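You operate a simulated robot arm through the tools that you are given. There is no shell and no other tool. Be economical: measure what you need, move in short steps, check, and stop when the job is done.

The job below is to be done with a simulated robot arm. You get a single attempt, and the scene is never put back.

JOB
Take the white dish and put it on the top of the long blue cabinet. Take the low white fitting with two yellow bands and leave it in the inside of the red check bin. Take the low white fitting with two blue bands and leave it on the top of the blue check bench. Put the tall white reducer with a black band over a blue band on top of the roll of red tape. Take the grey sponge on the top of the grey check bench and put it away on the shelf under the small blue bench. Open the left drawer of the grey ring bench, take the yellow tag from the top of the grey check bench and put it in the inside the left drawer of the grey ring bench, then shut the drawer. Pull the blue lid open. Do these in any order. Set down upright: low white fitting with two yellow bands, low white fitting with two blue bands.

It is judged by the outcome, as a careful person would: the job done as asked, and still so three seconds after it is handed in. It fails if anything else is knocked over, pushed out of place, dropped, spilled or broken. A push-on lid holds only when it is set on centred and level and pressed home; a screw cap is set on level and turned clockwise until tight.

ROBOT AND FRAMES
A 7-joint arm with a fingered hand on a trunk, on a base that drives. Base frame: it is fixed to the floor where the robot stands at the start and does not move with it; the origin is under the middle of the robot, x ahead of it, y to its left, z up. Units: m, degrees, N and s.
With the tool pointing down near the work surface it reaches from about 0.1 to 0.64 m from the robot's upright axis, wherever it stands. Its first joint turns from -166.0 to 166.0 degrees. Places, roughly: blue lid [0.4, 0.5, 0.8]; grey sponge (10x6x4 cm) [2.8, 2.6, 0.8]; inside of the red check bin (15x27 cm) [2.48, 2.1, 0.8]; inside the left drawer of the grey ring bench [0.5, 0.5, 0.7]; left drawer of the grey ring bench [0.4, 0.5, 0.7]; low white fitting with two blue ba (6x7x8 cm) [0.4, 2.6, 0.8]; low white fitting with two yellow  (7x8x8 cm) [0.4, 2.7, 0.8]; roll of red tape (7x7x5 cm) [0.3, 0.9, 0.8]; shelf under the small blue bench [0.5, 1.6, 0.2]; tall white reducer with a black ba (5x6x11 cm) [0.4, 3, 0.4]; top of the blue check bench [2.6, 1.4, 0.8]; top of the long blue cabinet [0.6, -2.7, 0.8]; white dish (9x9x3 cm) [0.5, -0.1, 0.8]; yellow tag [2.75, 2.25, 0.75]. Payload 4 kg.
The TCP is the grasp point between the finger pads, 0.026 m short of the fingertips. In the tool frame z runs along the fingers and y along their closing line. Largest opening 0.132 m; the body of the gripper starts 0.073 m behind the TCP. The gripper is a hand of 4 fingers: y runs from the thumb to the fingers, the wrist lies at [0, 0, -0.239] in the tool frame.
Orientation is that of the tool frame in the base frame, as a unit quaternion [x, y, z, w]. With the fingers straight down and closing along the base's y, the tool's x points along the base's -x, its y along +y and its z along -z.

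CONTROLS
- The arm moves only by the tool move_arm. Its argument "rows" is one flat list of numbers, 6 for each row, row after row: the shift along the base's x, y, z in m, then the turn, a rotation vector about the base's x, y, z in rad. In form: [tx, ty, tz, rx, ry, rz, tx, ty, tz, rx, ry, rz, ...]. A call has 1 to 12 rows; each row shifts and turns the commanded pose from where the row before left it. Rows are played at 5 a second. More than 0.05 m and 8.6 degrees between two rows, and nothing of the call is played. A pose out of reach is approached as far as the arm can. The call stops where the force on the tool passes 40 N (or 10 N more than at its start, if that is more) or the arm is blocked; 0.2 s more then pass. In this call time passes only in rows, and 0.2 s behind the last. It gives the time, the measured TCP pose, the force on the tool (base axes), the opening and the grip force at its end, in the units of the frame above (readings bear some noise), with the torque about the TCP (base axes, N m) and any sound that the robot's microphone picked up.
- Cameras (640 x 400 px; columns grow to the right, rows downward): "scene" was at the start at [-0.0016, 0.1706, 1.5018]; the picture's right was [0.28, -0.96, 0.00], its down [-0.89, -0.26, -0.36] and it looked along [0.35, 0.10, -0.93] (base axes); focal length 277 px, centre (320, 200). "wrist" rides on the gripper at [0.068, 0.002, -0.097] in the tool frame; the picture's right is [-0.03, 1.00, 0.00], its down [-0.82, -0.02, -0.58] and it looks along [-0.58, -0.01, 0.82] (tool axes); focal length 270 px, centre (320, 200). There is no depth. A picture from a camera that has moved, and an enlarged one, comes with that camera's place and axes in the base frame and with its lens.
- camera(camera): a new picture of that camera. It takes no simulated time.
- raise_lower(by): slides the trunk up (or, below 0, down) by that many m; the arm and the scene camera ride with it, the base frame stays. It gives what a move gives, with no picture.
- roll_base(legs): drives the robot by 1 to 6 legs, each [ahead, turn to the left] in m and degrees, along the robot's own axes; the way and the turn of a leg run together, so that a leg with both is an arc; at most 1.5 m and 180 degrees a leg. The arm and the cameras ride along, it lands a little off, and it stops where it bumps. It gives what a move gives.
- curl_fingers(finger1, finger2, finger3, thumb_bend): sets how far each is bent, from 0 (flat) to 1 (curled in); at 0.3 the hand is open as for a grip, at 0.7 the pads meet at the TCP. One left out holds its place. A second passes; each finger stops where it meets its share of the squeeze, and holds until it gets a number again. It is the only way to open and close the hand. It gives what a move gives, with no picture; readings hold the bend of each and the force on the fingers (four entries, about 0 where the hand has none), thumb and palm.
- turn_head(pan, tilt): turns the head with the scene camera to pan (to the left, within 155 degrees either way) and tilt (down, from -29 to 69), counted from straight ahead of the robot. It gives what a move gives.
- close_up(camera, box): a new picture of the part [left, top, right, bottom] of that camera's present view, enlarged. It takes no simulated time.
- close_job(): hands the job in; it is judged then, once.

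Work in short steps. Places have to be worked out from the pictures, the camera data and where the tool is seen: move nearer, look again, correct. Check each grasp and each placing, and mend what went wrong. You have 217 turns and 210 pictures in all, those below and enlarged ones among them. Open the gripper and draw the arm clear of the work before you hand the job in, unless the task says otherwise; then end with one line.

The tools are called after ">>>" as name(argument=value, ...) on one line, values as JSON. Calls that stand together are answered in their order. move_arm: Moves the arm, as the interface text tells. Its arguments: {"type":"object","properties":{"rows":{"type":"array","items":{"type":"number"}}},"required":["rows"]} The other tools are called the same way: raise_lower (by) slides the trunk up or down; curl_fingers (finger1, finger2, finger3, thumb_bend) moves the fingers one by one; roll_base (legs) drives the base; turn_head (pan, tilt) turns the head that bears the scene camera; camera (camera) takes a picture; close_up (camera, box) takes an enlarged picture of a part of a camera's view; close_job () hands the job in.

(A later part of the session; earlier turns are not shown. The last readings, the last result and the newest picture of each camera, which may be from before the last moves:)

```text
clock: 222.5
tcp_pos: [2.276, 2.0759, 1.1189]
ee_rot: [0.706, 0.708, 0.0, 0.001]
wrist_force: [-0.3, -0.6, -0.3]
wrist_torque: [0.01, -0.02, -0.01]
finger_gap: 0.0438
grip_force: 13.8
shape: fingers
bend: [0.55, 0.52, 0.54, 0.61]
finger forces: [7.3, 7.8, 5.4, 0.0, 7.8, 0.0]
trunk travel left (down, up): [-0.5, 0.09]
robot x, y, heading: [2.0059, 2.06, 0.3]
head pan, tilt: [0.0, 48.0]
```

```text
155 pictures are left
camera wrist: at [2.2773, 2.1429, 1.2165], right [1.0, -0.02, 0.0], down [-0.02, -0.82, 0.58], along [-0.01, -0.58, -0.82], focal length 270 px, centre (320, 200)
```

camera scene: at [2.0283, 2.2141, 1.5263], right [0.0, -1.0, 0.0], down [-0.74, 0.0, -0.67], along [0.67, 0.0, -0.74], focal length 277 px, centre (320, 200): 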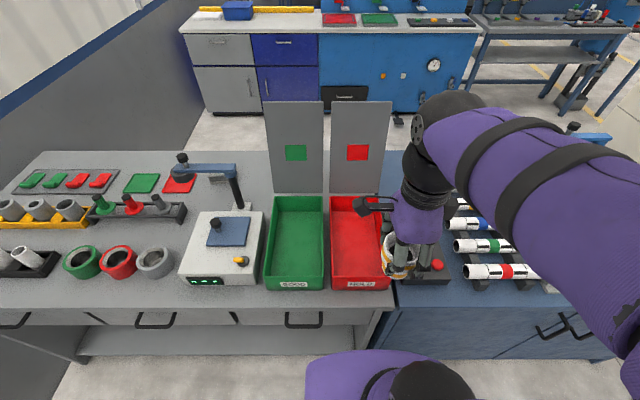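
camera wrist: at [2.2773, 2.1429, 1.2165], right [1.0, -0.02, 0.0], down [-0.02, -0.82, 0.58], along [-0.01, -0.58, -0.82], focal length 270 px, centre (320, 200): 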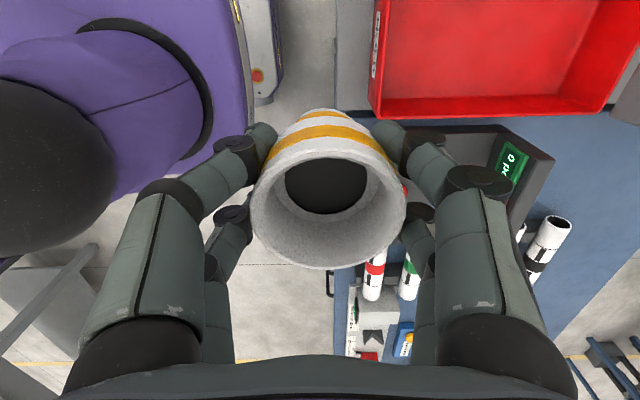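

The bin floor centre is at about (2.50, 2.09). I carry the fitting over (2.47, 2.09) and lower part way.

>>> move_arm(rows=[0.04, 0.003, 0, 0, 0, 0, 0.04, 0.003, 0, 0, 0, 0, 0.04, 0.003, 0, 0, 0, 0, 0.04, 0.003, 0, 0, 0, 0, 0.035, 0.002, 0, 0, 0, 0, 0, 0, -0.04, 0, 0, 0, 0, 0, -0.04, 0, 0, 0, 0, 0, -0.04, 0, 0, 0, 0, 0, -0.03, 0, 0, 0])

>>> camera(camera="wrist")

>>> camera(camera="scene")

```text
clock: 224.5
tcp_pos: [2.4724, 2.0864, 0.9665]
ee_rot: [0.706, 0.709, -0.001, 0.001]
wrist_force: [0.5, -0.1, -1.2]
wrist_torque: [-0.02, 0.01, 0.04]
finger_gap: 0.0434
grip_force: 14.1
shape: fingers
bend: [0.55, 0.52, 0.54, 0.61]
finger forces: [7.4, 7.9, 5.6, 0.0, 8.0, 0.1]
trunk travel left (down, up): [-0.5, 0.09]
robot x, y, heading: [2.0051, 2.0586, -0.2]
head pan, tilt: [0.0, 48.0]
```

```text
154 pictures are left
camera wrist: at [2.4736, 2.1551, 1.0641], right [1.0, -0.02, 0.0], down [-0.02, -0.82, 0.58], along [-0.01, -0.58, -0.82], focal length 270 px, centre (320, 200)
```

wrist: 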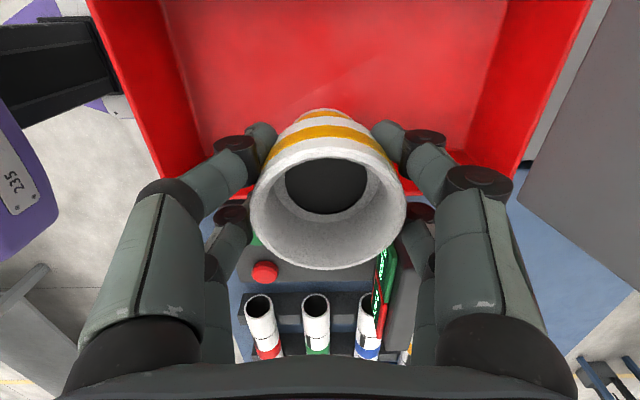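

```text
153 pictures are left
camera scene: at [2.0285, 2.2141, 1.5263], right [0.0, -1.0, 0.0], down [-0.74, 0.0, -0.67], along [0.67, 0.0, -0.74], focal length 277 px, centre (320, 200)
```

scene: 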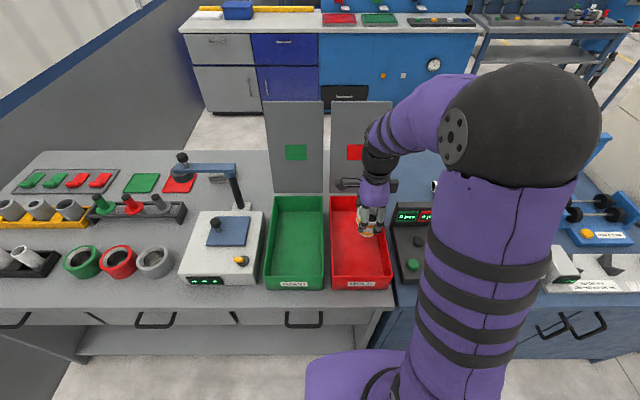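

I centre by (+0.01, +0.012) and lower toward the bin floor, then step gently until the force shows contact.

>>> move_arm(rows=[0.01, 0.012, -0.02, 0, 0, 0, 0, 0, -0.03, 0, 0, 0, 0, 0, -0.025, 0, 0, 0])

>>> move_arm(rows=[0, 0, -0.005, 0, 0, 0])

>>> move_arm(rows=[0, 0, -0.004, 0, 0, 0])

>>> camera(camera="wrist")

```text
clock: 225.3
tcp_pos: [2.4814, 2.0999, 0.8931]
ee_rot: [0.706, 0.709, 0.0, 0.0]
wrist_force: [1.5, -1.1, -0.6]
wrist_torque: [0.0, -0.03, 0.0]
finger_gap: 0.0437
grip_force: 14.7
shape: fingers
bend: [0.55, 0.52, 0.54, 0.61]
finger forces: [7.5, 7.7, 5.6, 0.0, 8.0, 0.0]
trunk travel left (down, up): [-0.5, 0.09]
robot x, y, heading: [2.002, 2.0571, -0.2]
head pan, tilt: [0.0, 48.0]
```

```text
clock: 225.7
tcp_pos: [2.4819, 2.1002, 0.8878]
ee_rot: [0.706, 0.708, 0.0, 0.001]
wrist_force: [0.2, 1.2, -0.8]
wrist_torque: [0.0, -0.03, 0.02]
finger_gap: 0.0436
grip_force: 14.2
shape: fingers
bend: [0.55, 0.52, 0.54, 0.61]
finger forces: [7.3, 7.9, 5.6, 0.0, 8.1, 0.1]
trunk travel left (down, up): [-0.5, 0.09]
robot x, y, heading: [2.0045, 2.0589, 0.1]
head pan, tilt: [0.0, 48.0]
```

```text
clock: 226.1
tcp_pos: [2.4819, 2.0997, 0.8839]
ee_rot: [0.706, 0.708, -0.001, 0.001]
wrist_force: [-0.2, 0.4, -0.5]
wrist_torque: [0.0, 0.01, -0.02]
finger_gap: 0.0435
grip_force: 13.9
shape: fingers
bend: [0.55, 0.52, 0.54, 0.61]
finger forces: [7.4, 7.7, 5.6, 0.1, 8.1, 0.0]
trunk travel left (down, up): [-0.5, 0.09]
robot x, y, heading: [2.0027, 2.0595, -0.1]
head pan, tilt: [0.0, 48.0]
```

```text
152 pictures are left
camera wrist: at [2.4842, 2.1668, 0.9822], right [1.0, -0.02, 0.0], down [-0.02, -0.82, 0.58], along [-0.01, -0.58, -0.82], focal length 270 px, centre (320, 200)
```

wrist: 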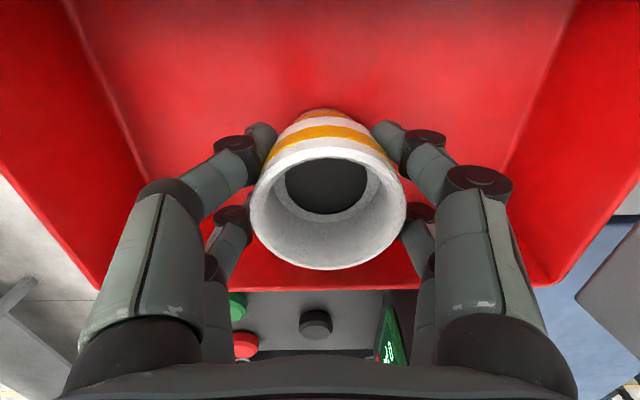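

Inside the bin, well clear of the walls. A few more small downward steps to contact.

>>> move_arm(rows=[0, 0, -0.004, 0, 0, 0])

>>> move_arm(rows=[0, 0, -0.003, 0, 0, 0])

>>> move_arm(rows=[0, 0, -0.003, 0, 0, 0])

```text
clock: 226.5
tcp_pos: [2.4821, 2.1001, 0.8828]
ee_rot: [0.706, 0.709, 0.0, 0.001]
wrist_force: [0.2, 0.8, -0.4]
wrist_torque: [0.04, -0.03, 0.01]
finger_gap: 0.0436
grip_force: 14.7
shape: fingers
bend: [0.55, 0.52, 0.54, 0.61]
finger forces: [7.4, 7.9, 5.5, 0.0, 8.0, 0.1]
trunk travel left (down, up): [-0.5, 0.09]
robot x, y, heading: [2.006, 2.0605, 0.2]
head pan, tilt: [0.0, 48.0]
```

```text
clock: 226.9
tcp_pos: [2.4821, 2.0996, 0.8778]
ee_rot: [0.706, 0.708, -0.001, 0.001]
wrist_force: [0.8, 0.3, -0.5]
wrist_torque: [0.05, -0.02, 0.04]
finger_gap: 0.0435
grip_force: 14.1
shape: fingers
bend: [0.55, 0.52, 0.54, 0.61]
finger forces: [7.4, 7.8, 5.5, 0.0, 8.0, 0.1]
trunk travel left (down, up): [-0.5, 0.09]
robot x, y, heading: [2.0027, 2.0581, 0.1]
head pan, tilt: [0.0, 48.0]
```

```text
clock: 227.3
tcp_pos: [2.4828, 2.0988, 0.8757]
ee_rot: [0.705, 0.709, 0.0, 0.0]
wrist_force: [0.3, -0.3, -1.0]
wrist_torque: [0.02, 0.05, -0.01]
finger_gap: 0.0435
grip_force: 14.2
shape: fingers
bend: [0.55, 0.52, 0.54, 0.61]
finger forces: [7.4, 7.7, 5.6, 0.0, 7.9, 0.0]
trunk travel left (down, up): [-0.5, 0.09]
robot x, y, heading: [2.0058, 2.0589, -0.0]
head pan, tilt: [0.0, 48.0]
```

>>> move_arm(rows=[0, 0, -0.003, 0, 0, 0])

>>> move_arm(rows=[0, 0, -0.002, 0, 0, 0])

>>> move_arm(rows=[0, 0, -0.002, 0, 0, 0])

```text
clock: 227.7
tcp_pos: [2.4819, 2.1005, 0.8724]
ee_rot: [0.706, 0.708, 0.0, 0.001]
wrist_force: [0.1, 0.9, 1.3]
wrist_torque: [0.01, -0.01, 0.02]
finger_gap: 0.0433
grip_force: 14.6
shape: fingers
bend: [0.55, 0.52, 0.54, 0.61]
finger forces: [7.5, 7.7, 5.7, 0.0, 8.0, 0.0]
trunk travel left (down, up): [-0.5, 0.09]
robot x, y, heading: [2.0085, 2.0592, 0.3]
head pan, tilt: [0.0, 48.0]
```

```text
clock: 228.1
tcp_pos: [2.4818, 2.0998, 0.8716]
ee_rot: [0.706, 0.708, 0.0, 0.002]
wrist_force: [-1.1, -1.4, 12.3]
wrist_torque: [-0.03, -0.14, -0.01]
finger_gap: 0.0433
grip_force: 16.2
shape: fingers
bend: [0.56, 0.52, 0.55, 0.62]
finger forces: [8.0, 8.5, 6.6, 0.1, 8.9, 0.1]
trunk travel left (down, up): [-0.5, 0.09]
robot x, y, heading: [2.003, 2.0585, 0.1]
head pan, tilt: [0.0, 48.0]
```

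```text
clock: 228.5
tcp_pos: [2.4823, 2.1, 0.8694]
ee_rot: [0.706, 0.708, 0.001, 0.001]
wrist_force: [-2.3, -0.4, 24.1]
wrist_torque: [0.06, -0.12, 0.0]
finger_gap: 0.0431
grip_force: 17.7
shape: fingers
bend: [0.56, 0.52, 0.55, 0.62]
finger forces: [8.9, 8.7, 7.2, 0.0, 10.1, 0.1]
trunk travel left (down, up): [-0.5, 0.09]
robot x, y, heading: [2.0013, 2.0597, 0.2]
head pan, tilt: [0.0, 48.0]
```

It stands on the bin floor. I ease up 3 mm and open, then rise.

>>> move_arm(rows=[0, 0, 0.003, 0, 0, 0])

>>> curl_fingers(finger1=0.48, finger2=0.48, finger3=0.48, thumb_bend=0.48)

>>> curl_fingers(finger1=0.38, finger2=0.38, finger3=0.38, thumb_bend=0.38)

>>> move_arm(rows=[0, 0, 0.02, 0, 0, 0, 0, 0, 0.035, 0, 0, 0, 0, 0, 0.045, 0, 0, 0, 0, 0, 0.045, 0, 0, 0, 0, 0, 0.045, 0, 0, 0])

>>> camera(camera="wrist")

>>> camera(camera="scene")

```text
clock: 228.9
tcp_pos: [2.4822, 2.1006, 0.8715]
ee_rot: [0.706, 0.708, 0.0, 0.001]
wrist_force: [0.7, -0.2, 12.2]
wrist_torque: [-0.05, -0.17, -0.01]
finger_gap: 0.0432
grip_force: 16.8
shape: fingers
bend: [0.56, 0.52, 0.55, 0.62]
finger forces: [9.0, 9.1, 6.4, 0.0, 8.5, 0.0]
trunk travel left (down, up): [-0.5, 0.09]
robot x, y, heading: [2.0052, 2.0566, 0.1]
head pan, tilt: [0.0, 48.0]
```

```text
clock: 229.9
tcp_pos: [2.483, 2.1003, 0.8716]
ee_rot: [0.706, 0.708, -0.001, 0.0]
wrist_force: [0.2, 0.3, -0.2]
wrist_torque: [-0.01, -0.01, -0.02]
finger_gap: 0.0722
grip_force: 0.2
shape: fingers
bend: [0.48, 0.48, 0.48, 0.48]
finger forces: [0.0, 0.0, 0.0, 0.0, 0.1, 0.1]
trunk travel left (down, up): [-0.5, 0.09]
robot x, y, heading: [2.007, 2.0604, 0.3]
head pan, tilt: [0.0, 48.0]
```

```text
clock: 230.9
tcp_pos: [2.4839, 2.1, 0.8719]
ee_rot: [0.706, 0.709, -0.001, 0.001]
wrist_force: [1.1, 0.5, -0.9]
wrist_torque: [-0.01, -0.02, 0.03]
finger_gap: 0.1062
grip_force: 0.1
shape: fingers
bend: [0.38, 0.38, 0.38, 0.38]
finger forces: [0.0, 0.0, 0.1, 0.1, 0.1, 0.0]
trunk travel left (down, up): [-0.5, 0.09]
robot x, y, heading: [2.0038, 2.0596, -0.1]
head pan, tilt: [0.0, 48.0]
```

```text
clock: 232.1
tcp_pos: [2.4842, 2.1022, 1.0611]
ee_rot: [0.706, 0.708, -0.001, 0.0]
wrist_force: [0.2, -0.1, -0.3]
wrist_torque: [0.03, 0.0, 0.0]
finger_gap: 0.1062
grip_force: 0.1
shape: fingers
bend: [0.38, 0.38, 0.38, 0.38]
finger forces: [0.0, 0.0, 0.0, 0.0, 0.1, 0.0]
trunk travel left (down, up): [-0.5, 0.09]
robot x, y, heading: [2.0029, 2.0589, -0.2]
head pan, tilt: [0.0, 48.0]
```

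```text
151 pictures are left
camera wrist: at [2.4855, 2.1683, 1.1585], right [1.0, -0.02, 0.0], down [-0.02, -0.82, 0.58], along [-0.01, -0.58, -0.82], focal length 270 px, centre (320, 200)
```

wrist: 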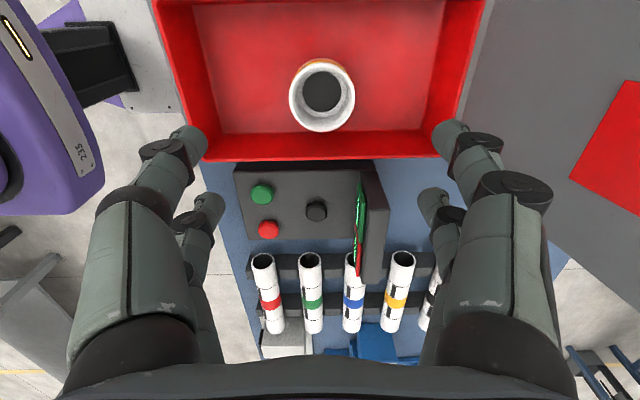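

```text
150 pictures are left
camera scene: at [2.0283, 2.2141, 1.5263], right [0.0, -1.0, 0.0], down [-0.74, 0.0, -0.67], along [0.67, 0.0, -0.74], focal length 277 px, centre (320, 200)
```

scene: 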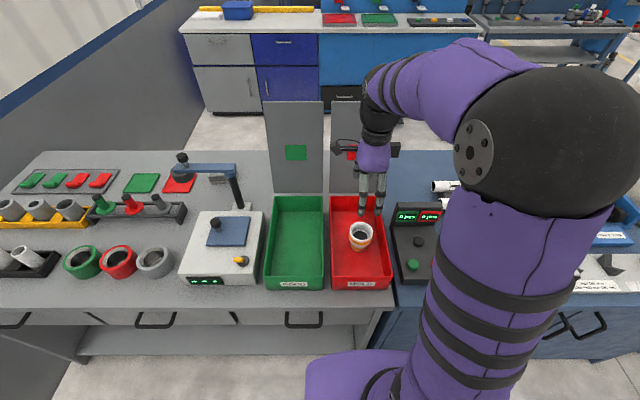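

The yellow-band fitting stands upright in the bin. Now I search for the grey sponge and the yellow tag with an enlarged view.

>>> close_up(camera="scene", box=[0, 130, 280, 305])

>>> close_up(camera="scene", box=[160, 145, 330, 250])

```text
2.29 times, centred on (140, 218) of scene
camera zoom: at [2.0283, 2.2141, 1.5263], right [0.0, -1.0, 0.0], down [-0.74, 0.0, -0.67], along [0.67, 0.0, -0.74], focal length 634 px, centre (731, 160)
```

zoom: 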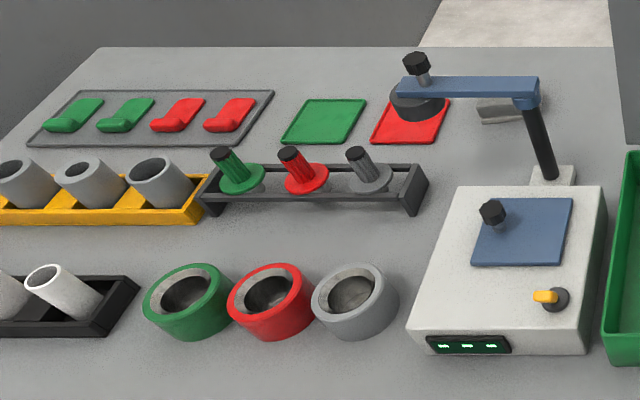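

```text
3.76 times, centred on (245, 198) of scene
camera zoom: at [2.0283, 2.2141, 1.5263], right [0.0, -1.0, 0.0], down [-0.74, 0.0, -0.67], along [0.67, 0.0, -0.74], focal length 1044 px, centre (602, 209)
```

zoom: 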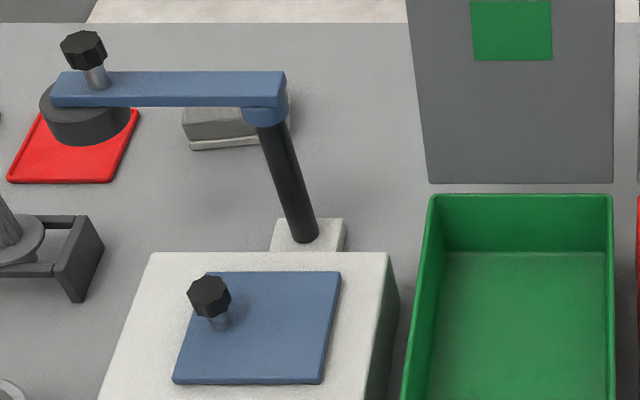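

The sponge lies behind the scale near (2.78, 2.59), and the tag must be behind the bin panels: both are best reached from the back aisle (x > 3). I stow the arm, then drive round the south of the console to look.

>>> move_arm(rows=[0, 0, 0.04, 0, 0, 0, -0.04, -0.01, 0, 0, 0, 0, -0.04, -0.01, 0, 0, 0, 0, -0.04, -0.01, 0, 0, 0, 0])

>>> roll_base(legs=[[-0.4, 0], [0, -90], [1.5, 0], [1.5, 0], [0, 90]])

>>> turn_head(pan=20, tilt=20)

>>> camera(camera="scene")

```text
clock: 233.1
tcp_pos: [2.3634, 2.071, 1.0985]
ee_rot: [0.705, 0.709, 0.0, 0.001]
wrist_force: [0.6, 0.0, 0.2]
wrist_torque: [0.03, 0.02, -0.01]
finger_gap: 0.1064
grip_force: 0.0
shape: fingers
bend: [0.38, 0.38, 0.38, 0.38]
finger forces: [0.1, 0.0, 0.0, 0.0, 0.0, 0.1]
trunk travel left (down, up): [-0.5, 0.09]
robot x, y, heading: [2.0082, 2.0581, 0.1]
head pan, tilt: [0.0, 48.0]
```

```text
clock: 257.9
tcp_pos: [2.0727, -0.8772, 1.0997]
ee_rot: [0.688, 0.726, -0.001, 0.001]
wrist_force: [0.1, 0.8, -0.6]
wrist_torque: [0.0, 0.03, 0.0]
finger_gap: 0.1063
grip_force: 0.1
shape: fingers
bend: [0.38, 0.38, 0.38, 0.38]
finger forces: [0.0, 0.1, 0.0, 0.0, 0.0, 0.0]
trunk travel left (down, up): [-0.5, 0.09]
robot x, y, heading: [1.714, -0.9098, 2.9]
head pan, tilt: [0.0, 48.0]
```

```text
clock: 258.9
tcp_pos: [2.0728, -0.8768, 1.0996]
ee_rot: [0.689, 0.725, -0.001, 0.0]
wrist_force: [-0.1, -0.6, -0.2]
wrist_torque: [-0.01, 0.04, 0.02]
finger_gap: 0.106
grip_force: 0.1
shape: fingers
bend: [0.38, 0.38, 0.38, 0.38]
finger forces: [0.0, 0.1, 0.0, 0.0, 0.1, 0.0]
trunk travel left (down, up): [-0.5, 0.09]
robot x, y, heading: [1.7168, -0.9081, 3.1]
head pan, tilt: [20.0, 20.0]
```

```text
147 pictures are left
camera scene: at [1.738, -0.72, 1.5691], right [0.39, -0.92, 0.0], down [-0.32, -0.13, -0.94], along [0.87, 0.37, -0.34], focal length 277 px, centre (320, 200)
```

scene: 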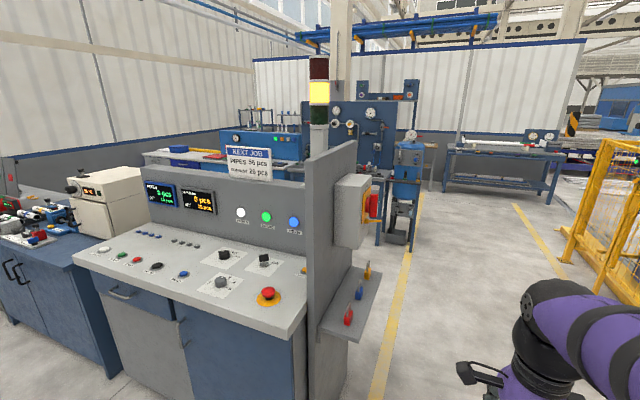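

The console's side shelf reaches to y ≈ -0.5, and machines stand at x ≥ 4.5, so there's an aisle behind. I go to x ≈ 3.65 and look north.

>>> roll_base(legs=[[1.0, -5], [0.9, 2], [0, 90]])

>>> turn_head(pan=10, tilt=25)

>>> camera(camera="scene")

```text
clock: 272.7
tcp_pos: [3.6225, -0.5733, 1.0979]
ee_rot: [0.008, 1.0, 0.0, 0.001]
wrist_force: [0.3, 0.0, -0.1]
wrist_torque: [0.0, 0.0, 0.0]
finger_gap: 0.1062
grip_force: 0.1
shape: fingers
bend: [0.38, 0.38, 0.38, 0.38]
finger forces: [0.0, 0.0, 0.1, 0.0, 0.0, 0.0]
trunk travel left (down, up): [-0.5, 0.09]
robot x, y, heading: [3.6263, -0.9336, 88.8]
head pan, tilt: [20.0, 20.0]
```

```text
clock: 273.4
tcp_pos: [3.6234, -0.573, 1.0986]
ee_rot: [0.008, 1.0, 0.001, 0.0]
wrist_force: [0.1, 0.2, 0.9]
wrist_torque: [-0.01, 0.01, -0.02]
finger_gap: 0.1065
grip_force: 0.1
shape: fingers
bend: [0.38, 0.38, 0.38, 0.38]
finger forces: [0.1, 0.0, 0.1, 0.0, 0.0, 0.1]
trunk travel left (down, up): [-0.5, 0.09]
robot x, y, heading: [3.6253, -0.9319, 89.1]
head pan, tilt: [10.0, 25.0]
```

```text
146 pictures are left
camera scene: at [3.4638, -0.8965, 1.5611], right [0.99, 0.16, 0.0], down [0.07, -0.42, -0.91], along [-0.14, 0.9, -0.42], focal length 277 px, centre (320, 200)
```

scene: 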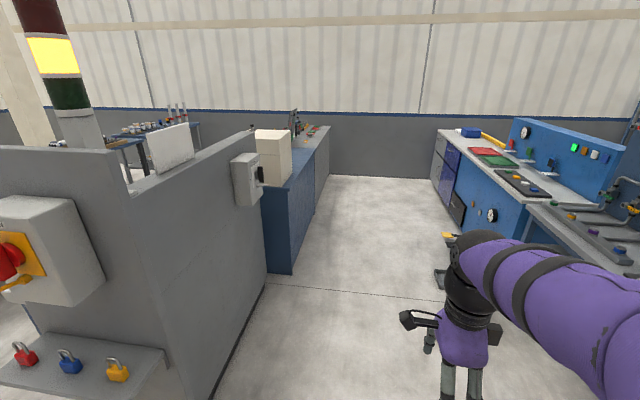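

The aisle behind is clear to the wall. I drive to y ≈ 2.4 and face west toward the back of the grey check bench.

>>> roll_base(legs=[[1.5, 0], [1.5, 0], [0.35, 0], [0, 91]])

>>> turn_head(pan=0, tilt=35)

>>> camera(camera="scene")

```text
clock: 294.0
tcp_pos: [3.3121, 2.4339, 1.0982]
ee_rot: [-0.7, 0.714, 0.002, 0.0]
wrist_force: [-0.2, -0.2, 0.7]
wrist_torque: [0.01, 0.01, 0.02]
finger_gap: 0.1062
grip_force: 0.1
shape: fingers
bend: [0.38, 0.38, 0.38, 0.38]
finger forces: [0.1, 0.1, 0.0, 0.0, 0.0, 0.0]
trunk travel left (down, up): [-0.5, 0.09]
robot x, y, heading: [3.6716, 2.4403, 178.7]
head pan, tilt: [10.0, 25.0]
```

```text
clock: 294.8
tcp_pos: [3.3122, 2.4342, 1.0986]
ee_rot: [-0.7, 0.714, 0.001, 0.001]
wrist_force: [0.2, -0.7, 0.3]
wrist_torque: [0.02, 0.03, -0.05]
finger_gap: 0.1062
grip_force: 0.1
shape: fingers
bend: [0.38, 0.38, 0.38, 0.38]
finger forces: [0.1, 0.1, 0.0, 0.1, 0.0, 0.1]
trunk travel left (down, up): [-0.5, 0.09]
robot x, y, heading: [3.6695, 2.4393, 178.8]
head pan, tilt: [0.0, 35.0]
```

```text
145 pictures are left
camera scene: at [3.6444, 2.2876, 1.5454], right [0.02, 1.0, 0.0], down [0.57, -0.01, -0.82], along [-0.82, 0.02, -0.57], focal length 277 px, centre (320, 200)
```

scene: 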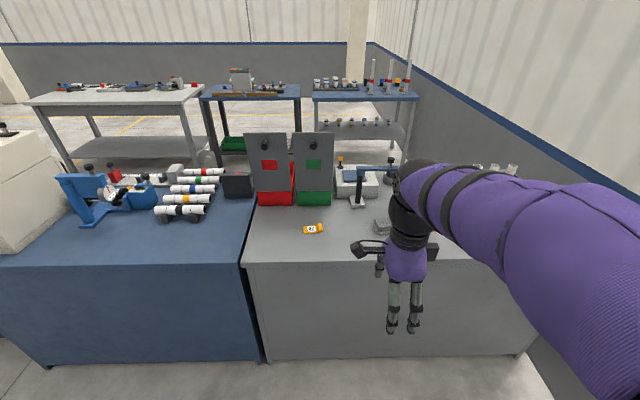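

Both the tag (about (2.79, 2.28)) and the sponge (about (2.78, 2.56)) are in clear view. I drive 0.37 m nearer and position the hand over the sponge.

>>> roll_base(legs=[[0.37, 1]])

>>> curl_fingers(finger1=0.35, finger2=0.35, finger3=0.35, thumb_bend=0.35)

>>> camera(camera="wrist")

>>> turn_head(pan=0, tilt=50)

>>> camera(camera="scene")

```text
clock: 297.1
tcp_pos: [2.9473, 2.431, 1.1002]
ee_rot: [0.707, -0.707, -0.001, -0.001]
wrist_force: [0.2, 0.2, 0.5]
wrist_torque: [-0.03, 0.01, 0.03]
finger_gap: 0.1065
grip_force: 0.1
shape: fingers
bend: [0.38, 0.38, 0.38, 0.38]
finger forces: [0.1, 0.0, 0.0, 0.0, 0.0, 0.1]
trunk travel left (down, up): [-0.5, 0.09]
robot x, y, heading: [3.3075, 2.4439, 179.8]
head pan, tilt: [0.0, 35.0]
```

```text
clock: 298.1
tcp_pos: [2.948, 2.4312, 1.1]
ee_rot: [0.708, -0.707, -0.001, 0.0]
wrist_force: [0.4, -1.0, 0.5]
wrist_torque: [-0.01, -0.04, -0.01]
finger_gap: 0.1159
grip_force: 0.0
shape: fingers
bend: [0.35, 0.35, 0.35, 0.35]
finger forces: [0.0, 0.0, 0.1, 0.1, 0.1, 0.1]
trunk travel left (down, up): [-0.5, 0.09]
robot x, y, heading: [3.3069, 2.4429, 179.8]
head pan, tilt: [0.0, 35.0]
```

```text
144 pictures are left
camera wrist: at [2.9463, 2.361, 1.1965], right [-1.0, 0.02, 0.0], down [0.02, 0.82, 0.58], along [0.01, 0.58, -0.82], focal length 270 px, centre (320, 200)
```

wrist: 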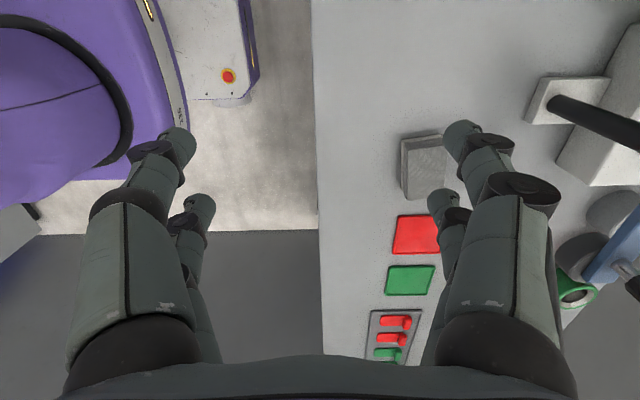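

```text
clock: 298.9
tcp_pos: [2.9476, 2.4307, 1.0986]
ee_rot: [0.707, -0.707, -0.001, 0.0]
wrist_force: [-0.6, -0.4, 0.0]
wrist_torque: [0.01, 0.01, -0.01]
finger_gap: 0.1161
grip_force: 0.1
shape: fingers
bend: [0.35, 0.35, 0.35, 0.35]
finger forces: [0.1, 0.0, 0.0, 0.1, 0.0, 0.0]
trunk travel left (down, up): [-0.5, 0.09]
robot x, y, heading: [3.3043, 2.4435, 179.9]
head pan, tilt: [0.0, 50.0]
```

```text
143 pictures are left
camera scene: at [3.2933, 2.2911, 1.5236], right [0.0, 1.0, 0.0], down [0.77, 0.0, -0.64], along [-0.64, 0.0, -0.77], focal length 277 px, centre (320, 200)
```

scene: 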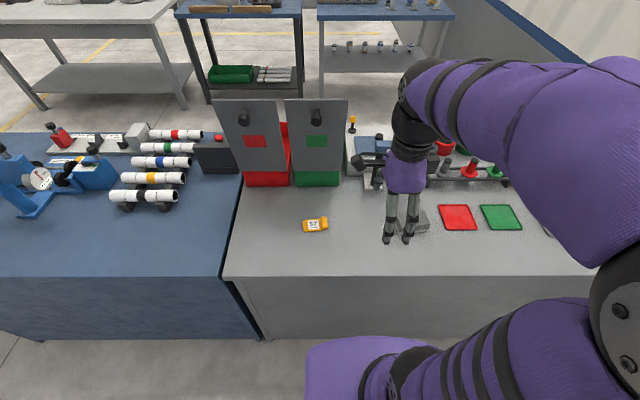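

The sponge is near (2.79, 2.553), its short side along x, which is my closing direction. I move above it and lower to 0.93 to check.

>>> move_arm(rows=[-0.035, 0.027, 0, 0, 0, 0, -0.035, 0.027, 0, 0, 0, 0, -0.035, 0.027, 0, 0, 0, 0, -0.035, 0.027, 0, 0, 0, 0, -0.017, 0.014, -0.02, 0, 0, 0, 0, 0, -0.05, 0, 0, 0, 0, 0, -0.05, 0, 0, 0, 0, 0, -0.05, 0, 0, 0])

>>> camera(camera="wrist")

```text
clock: 300.7
tcp_pos: [2.7907, 2.5543, 0.9278]
ee_rot: [0.708, -0.707, -0.001, 0.0]
wrist_force: [0.0, 0.2, 0.0]
wrist_torque: [0.0, 0.04, 0.0]
finger_gap: 0.116
grip_force: 0.1
shape: fingers
bend: [0.35, 0.35, 0.35, 0.35]
finger forces: [0.0, 0.1, 0.1, 0.1, 0.0, 0.0]
trunk travel left (down, up): [-0.5, 0.09]
robot x, y, heading: [3.3054, 2.4401, 179.9]
head pan, tilt: [0.0, 50.0]
```

```text
142 pictures are left
camera wrist: at [2.7899, 2.4839, 1.0246], right [-1.0, 0.02, 0.0], down [0.02, 0.82, 0.58], along [0.01, 0.58, -0.82], focal length 270 px, centre (320, 200)
```

wrist: 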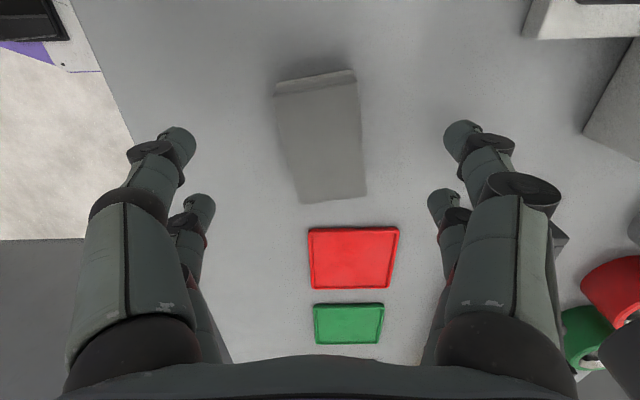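

Nearly centred; I shift 8 mm in y, lower to 0.845 and close on it.

>>> move_arm(rows=[0, 0.008, -0.04, 0, 0, 0, 0, 0, -0.035, 0, 0, 0, 0, 0, -0.007, 0, 0, 0])

>>> curl_fingers(finger1=0.6, finger2=0.6, finger3=0.6, thumb_bend=0.6)

>>> camera(camera="wrist")

```text
clock: 301.5
tcp_pos: [2.7916, 2.562, 0.846]
ee_rot: [0.708, -0.706, 0.0, 0.0]
wrist_force: [0.4, 0.3, 0.5]
wrist_torque: [0.02, 0.04, 0.03]
finger_gap: 0.1163
grip_force: 0.1
shape: fingers
bend: [0.35, 0.35, 0.35, 0.35]
finger forces: [0.0, 0.0, 0.2, 0.0, 0.0, 0.0]
trunk travel left (down, up): [-0.5, 0.09]
robot x, y, heading: [3.3064, 2.4407, 179.8]
head pan, tilt: [0.0, 50.0]
```

```text
clock: 302.5
tcp_pos: [2.7902, 2.5629, 0.8465]
ee_rot: [0.708, -0.706, -0.002, 0.0]
wrist_force: [-0.3, 0.1, -0.2]
wrist_torque: [-0.01, -0.02, 0.04]
finger_gap: 0.0564
grip_force: 11.3
shape: fingers
bend: [0.53, 0.52, 0.54, 0.56]
finger forces: [5.5, 6.1, 4.2, 0.0, 7.2, 0.0]
trunk travel left (down, up): [-0.5, 0.09]
robot x, y, heading: [3.3039, 2.442, 179.8]
head pan, tilt: [0.0, 50.0]
```

```text
141 pictures are left
camera wrist: at [2.7892, 2.4918, 0.9434], right [-1.0, 0.02, 0.0], down [0.02, 0.82, 0.58], along [0.01, 0.58, -0.82], focal length 270 px, centre (320, 200)
```

wrist: 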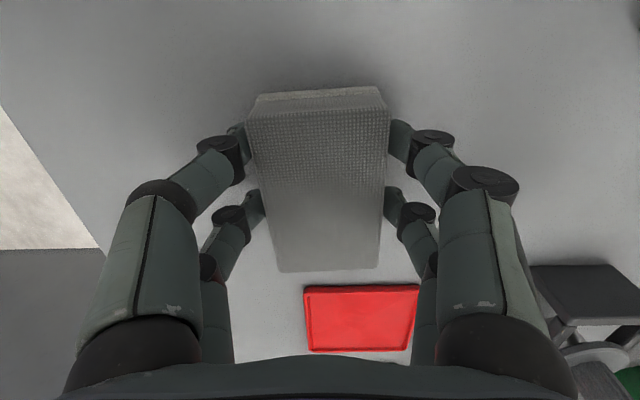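

Firm on the sponge. I lift, draw in, and start the way back around the console.

>>> move_arm(rows=[0, 0, 0.03, 0, 0, 0, 0, 0, 0.045, 0, 0, 0, 0, 0, 0.045, 0, 0, 0, 0, 0, 0.045, 0, 0, 0, 0, 0, 0.045, 0, 0, 0, 0, 0, 0.04, 0, 0, 0, 0.04, -0.025, 0, 0, 0, 0, 0.04, -0.025, 0, 0, 0, 0, 0.04, -0.025, 0, 0, 0, 0, 0.035, -0.025, 0, 0, 0, 0])

>>> camera(camera="wrist")

```text
clock: 304.7
tcp_pos: [2.9467, 2.4619, 1.0971]
ee_rot: [0.707, -0.707, -0.001, 0.0]
wrist_force: [-0.6, -0.5, 0.2]
wrist_torque: [-0.01, 0.02, 0.04]
finger_gap: 0.0561
grip_force: 11.2
shape: fingers
bend: [0.53, 0.52, 0.54, 0.56]
finger forces: [5.5, 5.7, 4.3, 0.1, 7.0, 0.0]
trunk travel left (down, up): [-0.5, 0.09]
robot x, y, heading: [3.3058, 2.4423, 180.0]
head pan, tilt: [0.0, 50.0]
```

```text
140 pictures are left
camera wrist: at [2.9452, 2.3921, 1.1951], right [-1.0, 0.02, 0.0], down [0.02, 0.82, 0.58], along [0.01, 0.58, -0.82], focal length 270 px, centre (320, 200)
```

wrist: 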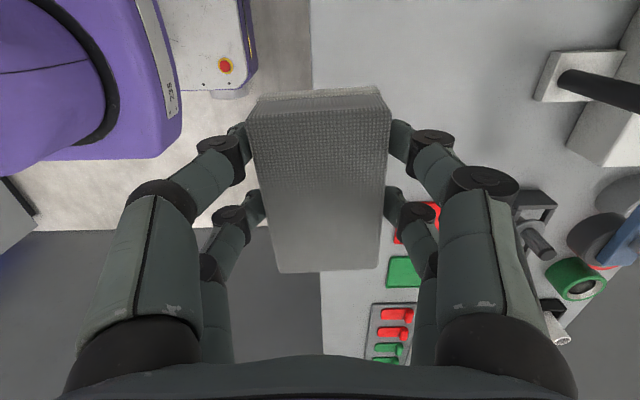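

>>> roll_base(legs=[[-0.35, 0], [0, 90], [1.5, 0], [1.5, 0], [0.4, 0], [0, -90]])

```text
clock: 331.6
tcp_pos: [3.2005, -0.929, 1.0979]
ee_rot: [-0.696, 0.718, 0.0, 0.001]
wrist_force: [-0.5, 0.0, -0.2]
wrist_torque: [-0.01, 0.01, 0.01]
finger_gap: 0.0557
grip_force: 10.9
shape: fingers
bend: [0.53, 0.52, 0.54, 0.56]
finger forces: [5.2, 5.5, 4.0, 0.1, 6.7, 0.0]
trunk travel left (down, up): [-0.5, 0.09]
robot x, y, heading: [3.558, -0.9604, 178.0]
head pan, tilt: [0.0, 50.0]
```

Now west to x ≈ 1.55, north to y ≈ 1.55, then face the small blue bench.

>>> roll_base(legs=[[1.0, 2], [1.0, 0], [0, -90], [1.25, 0], [1.2, 0], [0, 90]])

>>> turn_head(pan=0, tilt=38)

>>> camera(camera="scene")

```text
clock: 361.5
tcp_pos: [1.1685, 1.5389, 1.0977]
ee_rot: [-0.699, 0.715, 0.0, 0.0]
wrist_force: [-0.7, -0.3, -1.0]
wrist_torque: [-0.01, -0.01, 0.01]
finger_gap: 0.0552
grip_force: 10.2
shape: fingers
bend: [0.53, 0.52, 0.54, 0.56]
finger forces: [4.9, 5.4, 3.8, 0.0, 6.5, 0.1]
trunk travel left (down, up): [-0.5, 0.09]
robot x, y, heading: [1.5274, 1.5118, 178.3]
head pan, tilt: [0.0, 50.0]
```

```text
clock: 362.3
tcp_pos: [1.1698, 1.5396, 1.0967]
ee_rot: [-0.699, 0.715, 0.0, 0.001]
wrist_force: [0.3, -1.0, 0.5]
wrist_torque: [-0.01, -0.01, -0.02]
finger_gap: 0.0551
grip_force: 10.2
shape: fingers
bend: [0.53, 0.52, 0.54, 0.56]
finger forces: [5.0, 5.3, 3.9, 0.1, 6.6, 0.0]
trunk travel left (down, up): [-0.5, 0.09]
robot x, y, heading: [1.5248, 1.5073, 178.4]
head pan, tilt: [0.0, 38.0]
```

```text
139 pictures are left
camera scene: at [1.5029, 1.3594, 1.5407], right [0.03, 1.0, 0.0], down [0.62, -0.02, -0.79], along [-0.79, 0.02, -0.62], focal length 277 px, centre (320, 200)
```

scene: 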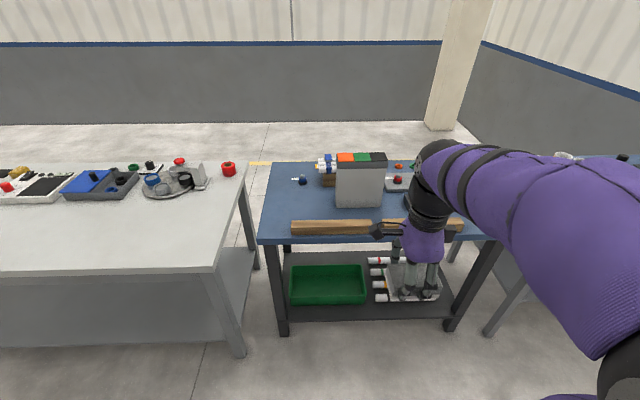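

The shelf holds a green bin, tubes and perhaps a tray. I lower the trunk (the hand is clear of the bench edge at x ≈ 0.80) and look in under the bench.

>>> raise_lower(by=-0.45)

>>> camera(camera="scene")

>>> camera(camera="wrist")

```text
refused: -0.45 is not a number from -0.4 to 0.4
```

```text
138 pictures are left
camera scene: at [1.5029, 1.3594, 1.5407], right [0.03, 1.0, 0.0], down [0.62, -0.02, -0.79], along [-0.79, 0.02, -0.62], focal length 277 px, centre (320, 200)
```

scene: 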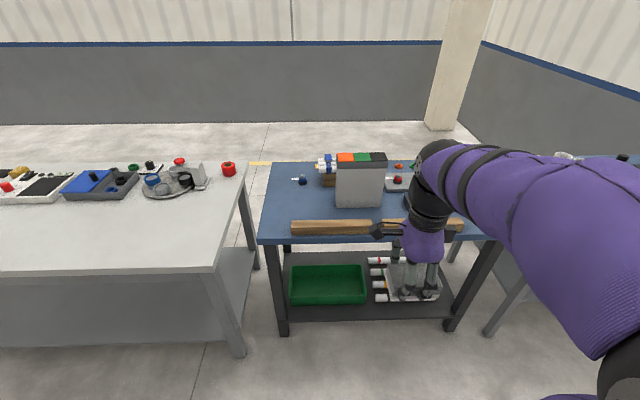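

```text
137 pictures are left
camera wrist: at [1.1661, 1.4692, 1.1951], right [-1.0, 0.05, 0.0], down [0.04, 0.81, 0.58], along [0.03, 0.58, -0.82], focal length 270 px, centre (320, 200)
```

wrist: 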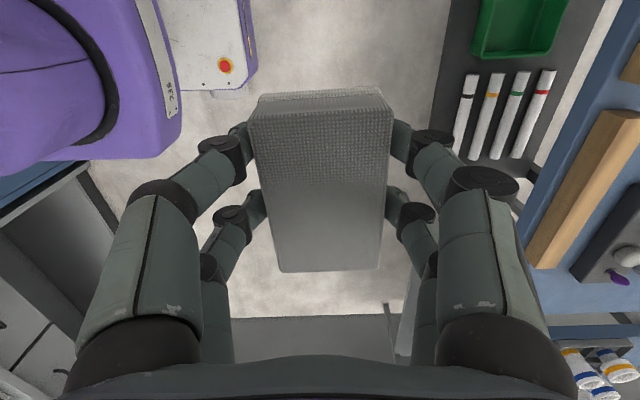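

The apparent tray was just my held sponge. I lower the trunk 0.4 m and move the hand to the left, to see the right part of the shelf.

>>> raise_lower(by=-0.4)

>>> move_arm(rows=[0.0, -0.045, 0, 0, 0, 0, 0.0, -0.045, 0, 0, 0, 0, 0.0, -0.045, 0, 0, 0, 0, 0.0, -0.045, 0, 0, 0, 0, 0.0, -0.045, 0, 0, 0, 0, 0.0, -0.045, 0, 0, 0, 0])

>>> turn_head(pan=-15, tilt=30)

>>> camera(camera="scene")

```text
clock: 366.1
tcp_pos: [1.1684, 1.5386, 0.6979]
ee_rot: [-0.698, 0.716, 0.0, 0.001]
wrist_force: [1.4, -0.6, -0.8]
wrist_torque: [-0.02, -0.01, 0.01]
finger_gap: 0.0555
grip_force: 10.5
shape: fingers
bend: [0.53, 0.52, 0.54, 0.56]
finger forces: [4.9, 5.4, 4.0, 0.0, 6.5, 0.1]
trunk travel left (down, up): [-0.1, 0.49]
robot x, y, heading: [1.5309, 1.5091, 178.2]
head pan, tilt: [0.0, 38.0]
```

```text
clock: 367.5
tcp_pos: [1.1682, 1.2702, 0.6959]
ee_rot: [-0.697, 0.717, 0.001, 0.001]
wrist_force: [0.5, -0.2, -0.6]
wrist_torque: [0.0, 0.03, 0.02]
finger_gap: 0.0551
grip_force: 10.1
shape: fingers
bend: [0.53, 0.52, 0.54, 0.56]
finger forces: [5.0, 5.5, 3.7, 0.0, 6.5, 0.1]
trunk travel left (down, up): [-0.1, 0.49]
robot x, y, heading: [1.5323, 1.5072, 178.3]
head pan, tilt: [0.0, 38.0]
```

```text
clock: 368.3
tcp_pos: [1.1679, 1.2705, 0.6975]
ee_rot: [-0.698, 0.716, 0.001, 0.001]
wrist_force: [-0.2, -0.6, -1.2]
wrist_torque: [0.01, -0.01, 0.01]
finger_gap: 0.0553
grip_force: 10.6
shape: fingers
bend: [0.53, 0.52, 0.54, 0.56]
finger forces: [5.0, 5.4, 4.0, 0.0, 6.4, 0.1]
trunk travel left (down, up): [-0.1, 0.49]
robot x, y, heading: [1.5239, 1.5069, 178.4]
head pan, tilt: [-15.0, 30.0]
```

```text
136 pictures are left
camera scene: at [1.5025, 1.3827, 1.1531], right [0.28, 0.96, 0.0], down [0.48, -0.14, -0.87], along [-0.83, 0.25, -0.5], focal length 277 px, centre (320, 200)
```

scene: 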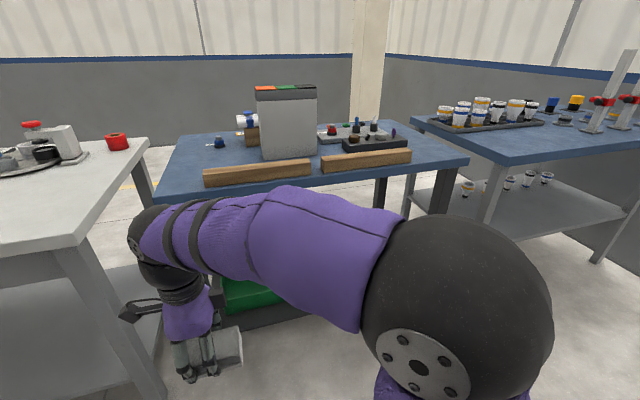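

The arm blocks this view. I turn the hand 90° so that its camera looks west under the bench, at y ≈ 1.75.

>>> move_arm(rows=[0, 0.045, 0, 0, 0, 0.143, 0, 0.045, 0, 0, 0, 0.143, 0, 0.045, 0, 0, 0, 0.143, 0, 0.045, 0, 0, 0, 0.143, 0, 0.045, 0, 0, 0, 0.143, 0, 0.045, 0, 0, 0, 0.143, 0, 0.045, 0, 0, 0, 0.143, 0, 0.045, 0, 0, 0, 0.143, 0, 0.045, 0, 0, 0, 0.143, 0, 0.04, 0, 0, 0, 0.143, 0, 0.04, 0, 0, 0, 0.12])

>>> camera(camera="wrist")

>>> camera(camera="scene")

```text
clock: 370.7
tcp_pos: [1.1682, 1.7531, 0.7008]
ee_rot: [1.0, -0.023, -0.002, 0.0]
wrist_force: [-0.4, -0.4, -0.7]
wrist_torque: [0.0, 0.01, -0.04]
finger_gap: 0.0549
grip_force: 10.5
shape: fingers
bend: [0.53, 0.53, 0.54, 0.56]
finger forces: [4.9, 5.4, 4.0, 0.0, 6.3, 0.0]
trunk travel left (down, up): [-0.1, 0.49]
robot x, y, heading: [1.5315, 1.5069, 178.4]
head pan, tilt: [-15.0, 30.0]
```

```text
135 pictures are left
camera wrist: at [1.2379, 1.7472, 0.7961], right [-0.07, -1.0, 0.0], down [-0.81, 0.06, 0.58], along [-0.58, 0.04, -0.82], focal length 270 px, centre (320, 200)
```

wrist: 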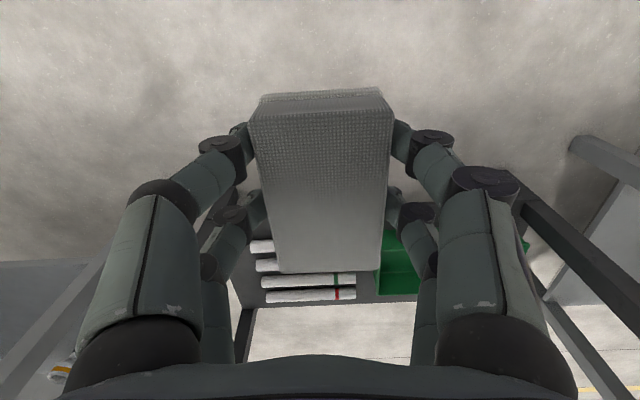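

```text
134 pictures are left
camera scene: at [1.5026, 1.3826, 1.1531], right [0.28, 0.96, 0.0], down [0.48, -0.14, -0.87], along [-0.83, 0.25, -0.5], focal length 277 px, centre (320, 200)
```

scene: 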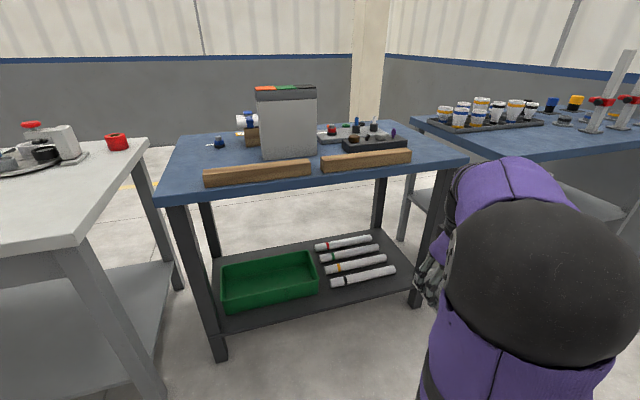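

Now the shelf is plain: the best free spot from this side is the front strip at about (0.735, 1.655), where the gap between the green bin and the tubes leaves room for my inner fingers. I turn the hand back to close along x and go down outside the bench first.

>>> raise_lower(by=-0.1)

>>> move_arm(rows=[0, -0.009, -0.018, 0, 0, -0.143, 0, -0.009, -0.018, 0, 0, -0.143, 0, -0.009, -0.018, 0, 0, -0.143, 0, -0.009, -0.018, 0, 0, -0.143, 0, -0.009, -0.018, 0, 0, -0.143, 0, -0.009, -0.018, 0, 0, -0.143, 0, -0.009, -0.018, 0, 0, -0.143, 0, -0.009, -0.018, 0, 0, -0.143, 0, -0.009, -0.018, 0, 0, -0.143, 0, -0.009, -0.018, 0, 0, -0.143, 0, -0.009, -0.018, 0, 0, -0.094])

>>> roll_base(legs=[[0.25, 1.5]])

>>> camera(camera="scene")

>>> camera(camera="wrist")

```text
clock: 372.0
tcp_pos: [1.1673, 1.7526, 0.5982]
ee_rot: [1.0, -0.023, -0.001, 0.0]
wrist_force: [0.8, -0.2, -0.7]
wrist_torque: [0.04, 0.0, -0.02]
finger_gap: 0.0547
grip_force: 10.3
shape: fingers
bend: [0.53, 0.53, 0.54, 0.56]
finger forces: [4.8, 5.4, 3.9, 0.1, 6.4, 0.1]
trunk travel left (down, up): [0.0, 0.59]
robot x, y, heading: [1.5268, 1.5097, 178.3]
head pan, tilt: [-15.0, 30.0]
```

```text
clock: 374.4
tcp_pos: [1.1693, 1.6548, 0.4014]
ee_rot: [-0.707, 0.708, 0.0, 0.0]
wrist_force: [-0.1, -0.4, -0.1]
wrist_torque: [-0.02, 0.03, -0.04]
finger_gap: 0.055
grip_force: 9.9
shape: fingers
bend: [0.53, 0.53, 0.54, 0.56]
finger forces: [4.9, 5.2, 3.9, 0.0, 6.3, 0.0]
trunk travel left (down, up): [0.0, 0.59]
robot x, y, heading: [1.5266, 1.5146, 178.7]
head pan, tilt: [-15.0, 30.0]
```

```text
clock: 376.2
tcp_pos: [0.9119, 1.6469, 0.4019]
ee_rot: [0.718, -0.696, -0.001, 0.0]
wrist_force: [-0.3, 0.3, -0.2]
wrist_torque: [-0.01, 0.01, -0.03]
finger_gap: 0.0549
grip_force: 10.0
shape: fingers
bend: [0.53, 0.53, 0.54, 0.56]
finger forces: [4.8, 5.2, 3.9, 0.1, 6.4, 0.1]
trunk travel left (down, up): [0.0, 0.59]
robot x, y, heading: [1.2736, 1.515, -179.8]
head pan, tilt: [-15.0, 30.0]
```

```text
133 pictures are left
camera scene: at [1.2525, 1.3851, 1.0531], right [0.26, 0.97, 0.0], down [0.48, -0.13, -0.87], along [-0.84, 0.22, -0.5], focal length 277 px, centre (320, 200)
```

scene: 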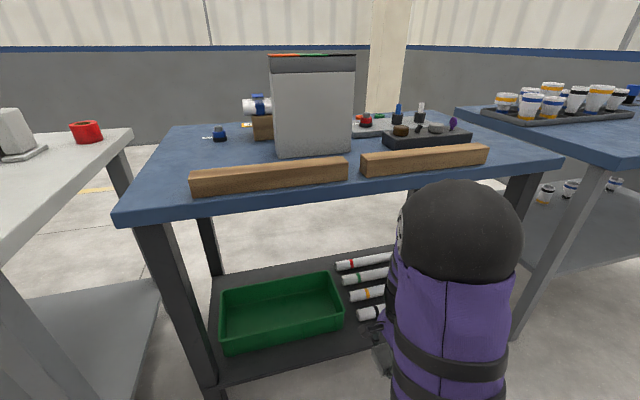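

```text
132 pictures are left
camera wrist: at [0.9123, 1.5782, 0.4986], right [-1.0, -0.01, 0.0], down [0.0, 0.82, 0.58], along [0.0, 0.58, -0.82], focal length 270 px, centre (320, 200)
```

wrist: 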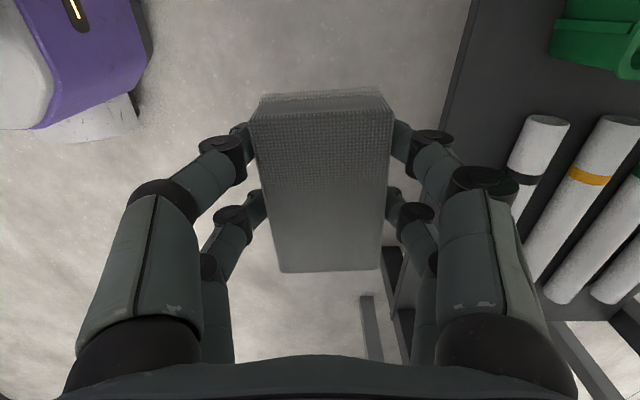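

Shelf edge at x ≈ 0.776, tube end from y 1.67, bin corner at (0.688, 1.618). I go down to 0.31 outside, then slide in to x ≈ 0.742.

>>> move_arm(rows=[0, -0.002, -0.03, 0, 0, 0, 0, -0.001, -0.03, 0, 0, 0, 0, -0.001, -0.03, 0, 0, 0, -0.035, 0, 0, 0, 0, 0, -0.035, 0, 0, 0, 0, 0])

>>> camera(camera="scene")

>>> camera(camera="wrist")

```text
clock: 377.4
tcp_pos: [0.8417, 1.6405, 0.3108]
ee_rot: [0.717, -0.697, -0.001, -0.001]
wrist_force: [-0.1, 0.3, -0.4]
wrist_torque: [-0.02, 0.01, -0.03]
finger_gap: 0.0549
grip_force: 10.2
shape: fingers
bend: [0.53, 0.53, 0.54, 0.56]
finger forces: [4.9, 5.3, 3.9, 0.0, 6.3, 0.0]
trunk travel left (down, up): [0.0, 0.59]
robot x, y, heading: [1.2736, 1.5106, -179.6]
head pan, tilt: [-15.0, 30.0]
```

```text
131 pictures are left
camera scene: at [1.2526, 1.3851, 1.0531], right [0.26, 0.97, 0.0], down [0.48, -0.13, -0.87], along [-0.84, 0.22, -0.5], focal length 277 px, centre (320, 200)
```

scene: 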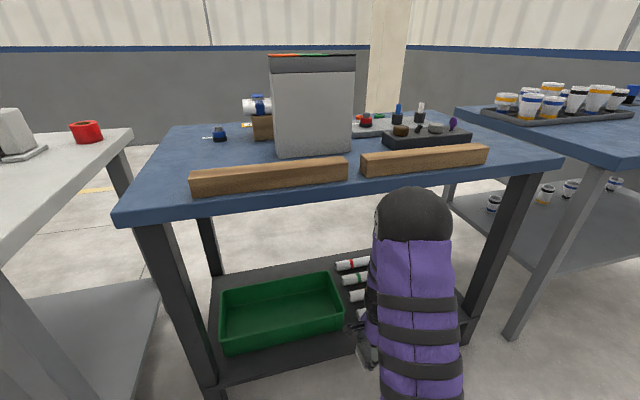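

```text
130 pictures are left
camera wrist: at [0.842, 1.5713, 0.4079], right [-1.0, -0.01, 0.0], down [0.0, 0.82, 0.58], along [0.0, 0.58, -0.82], focal length 270 px, centre (320, 200)
```

wrist: 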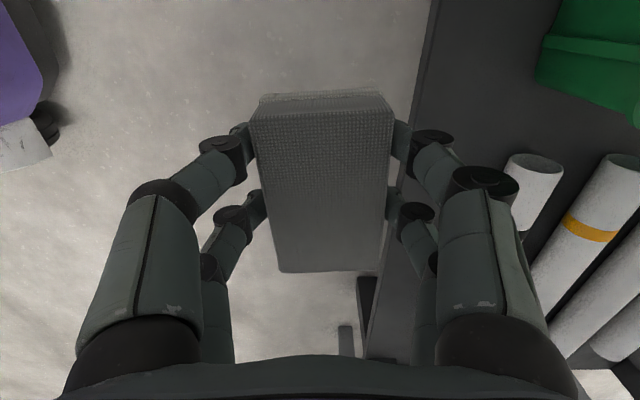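

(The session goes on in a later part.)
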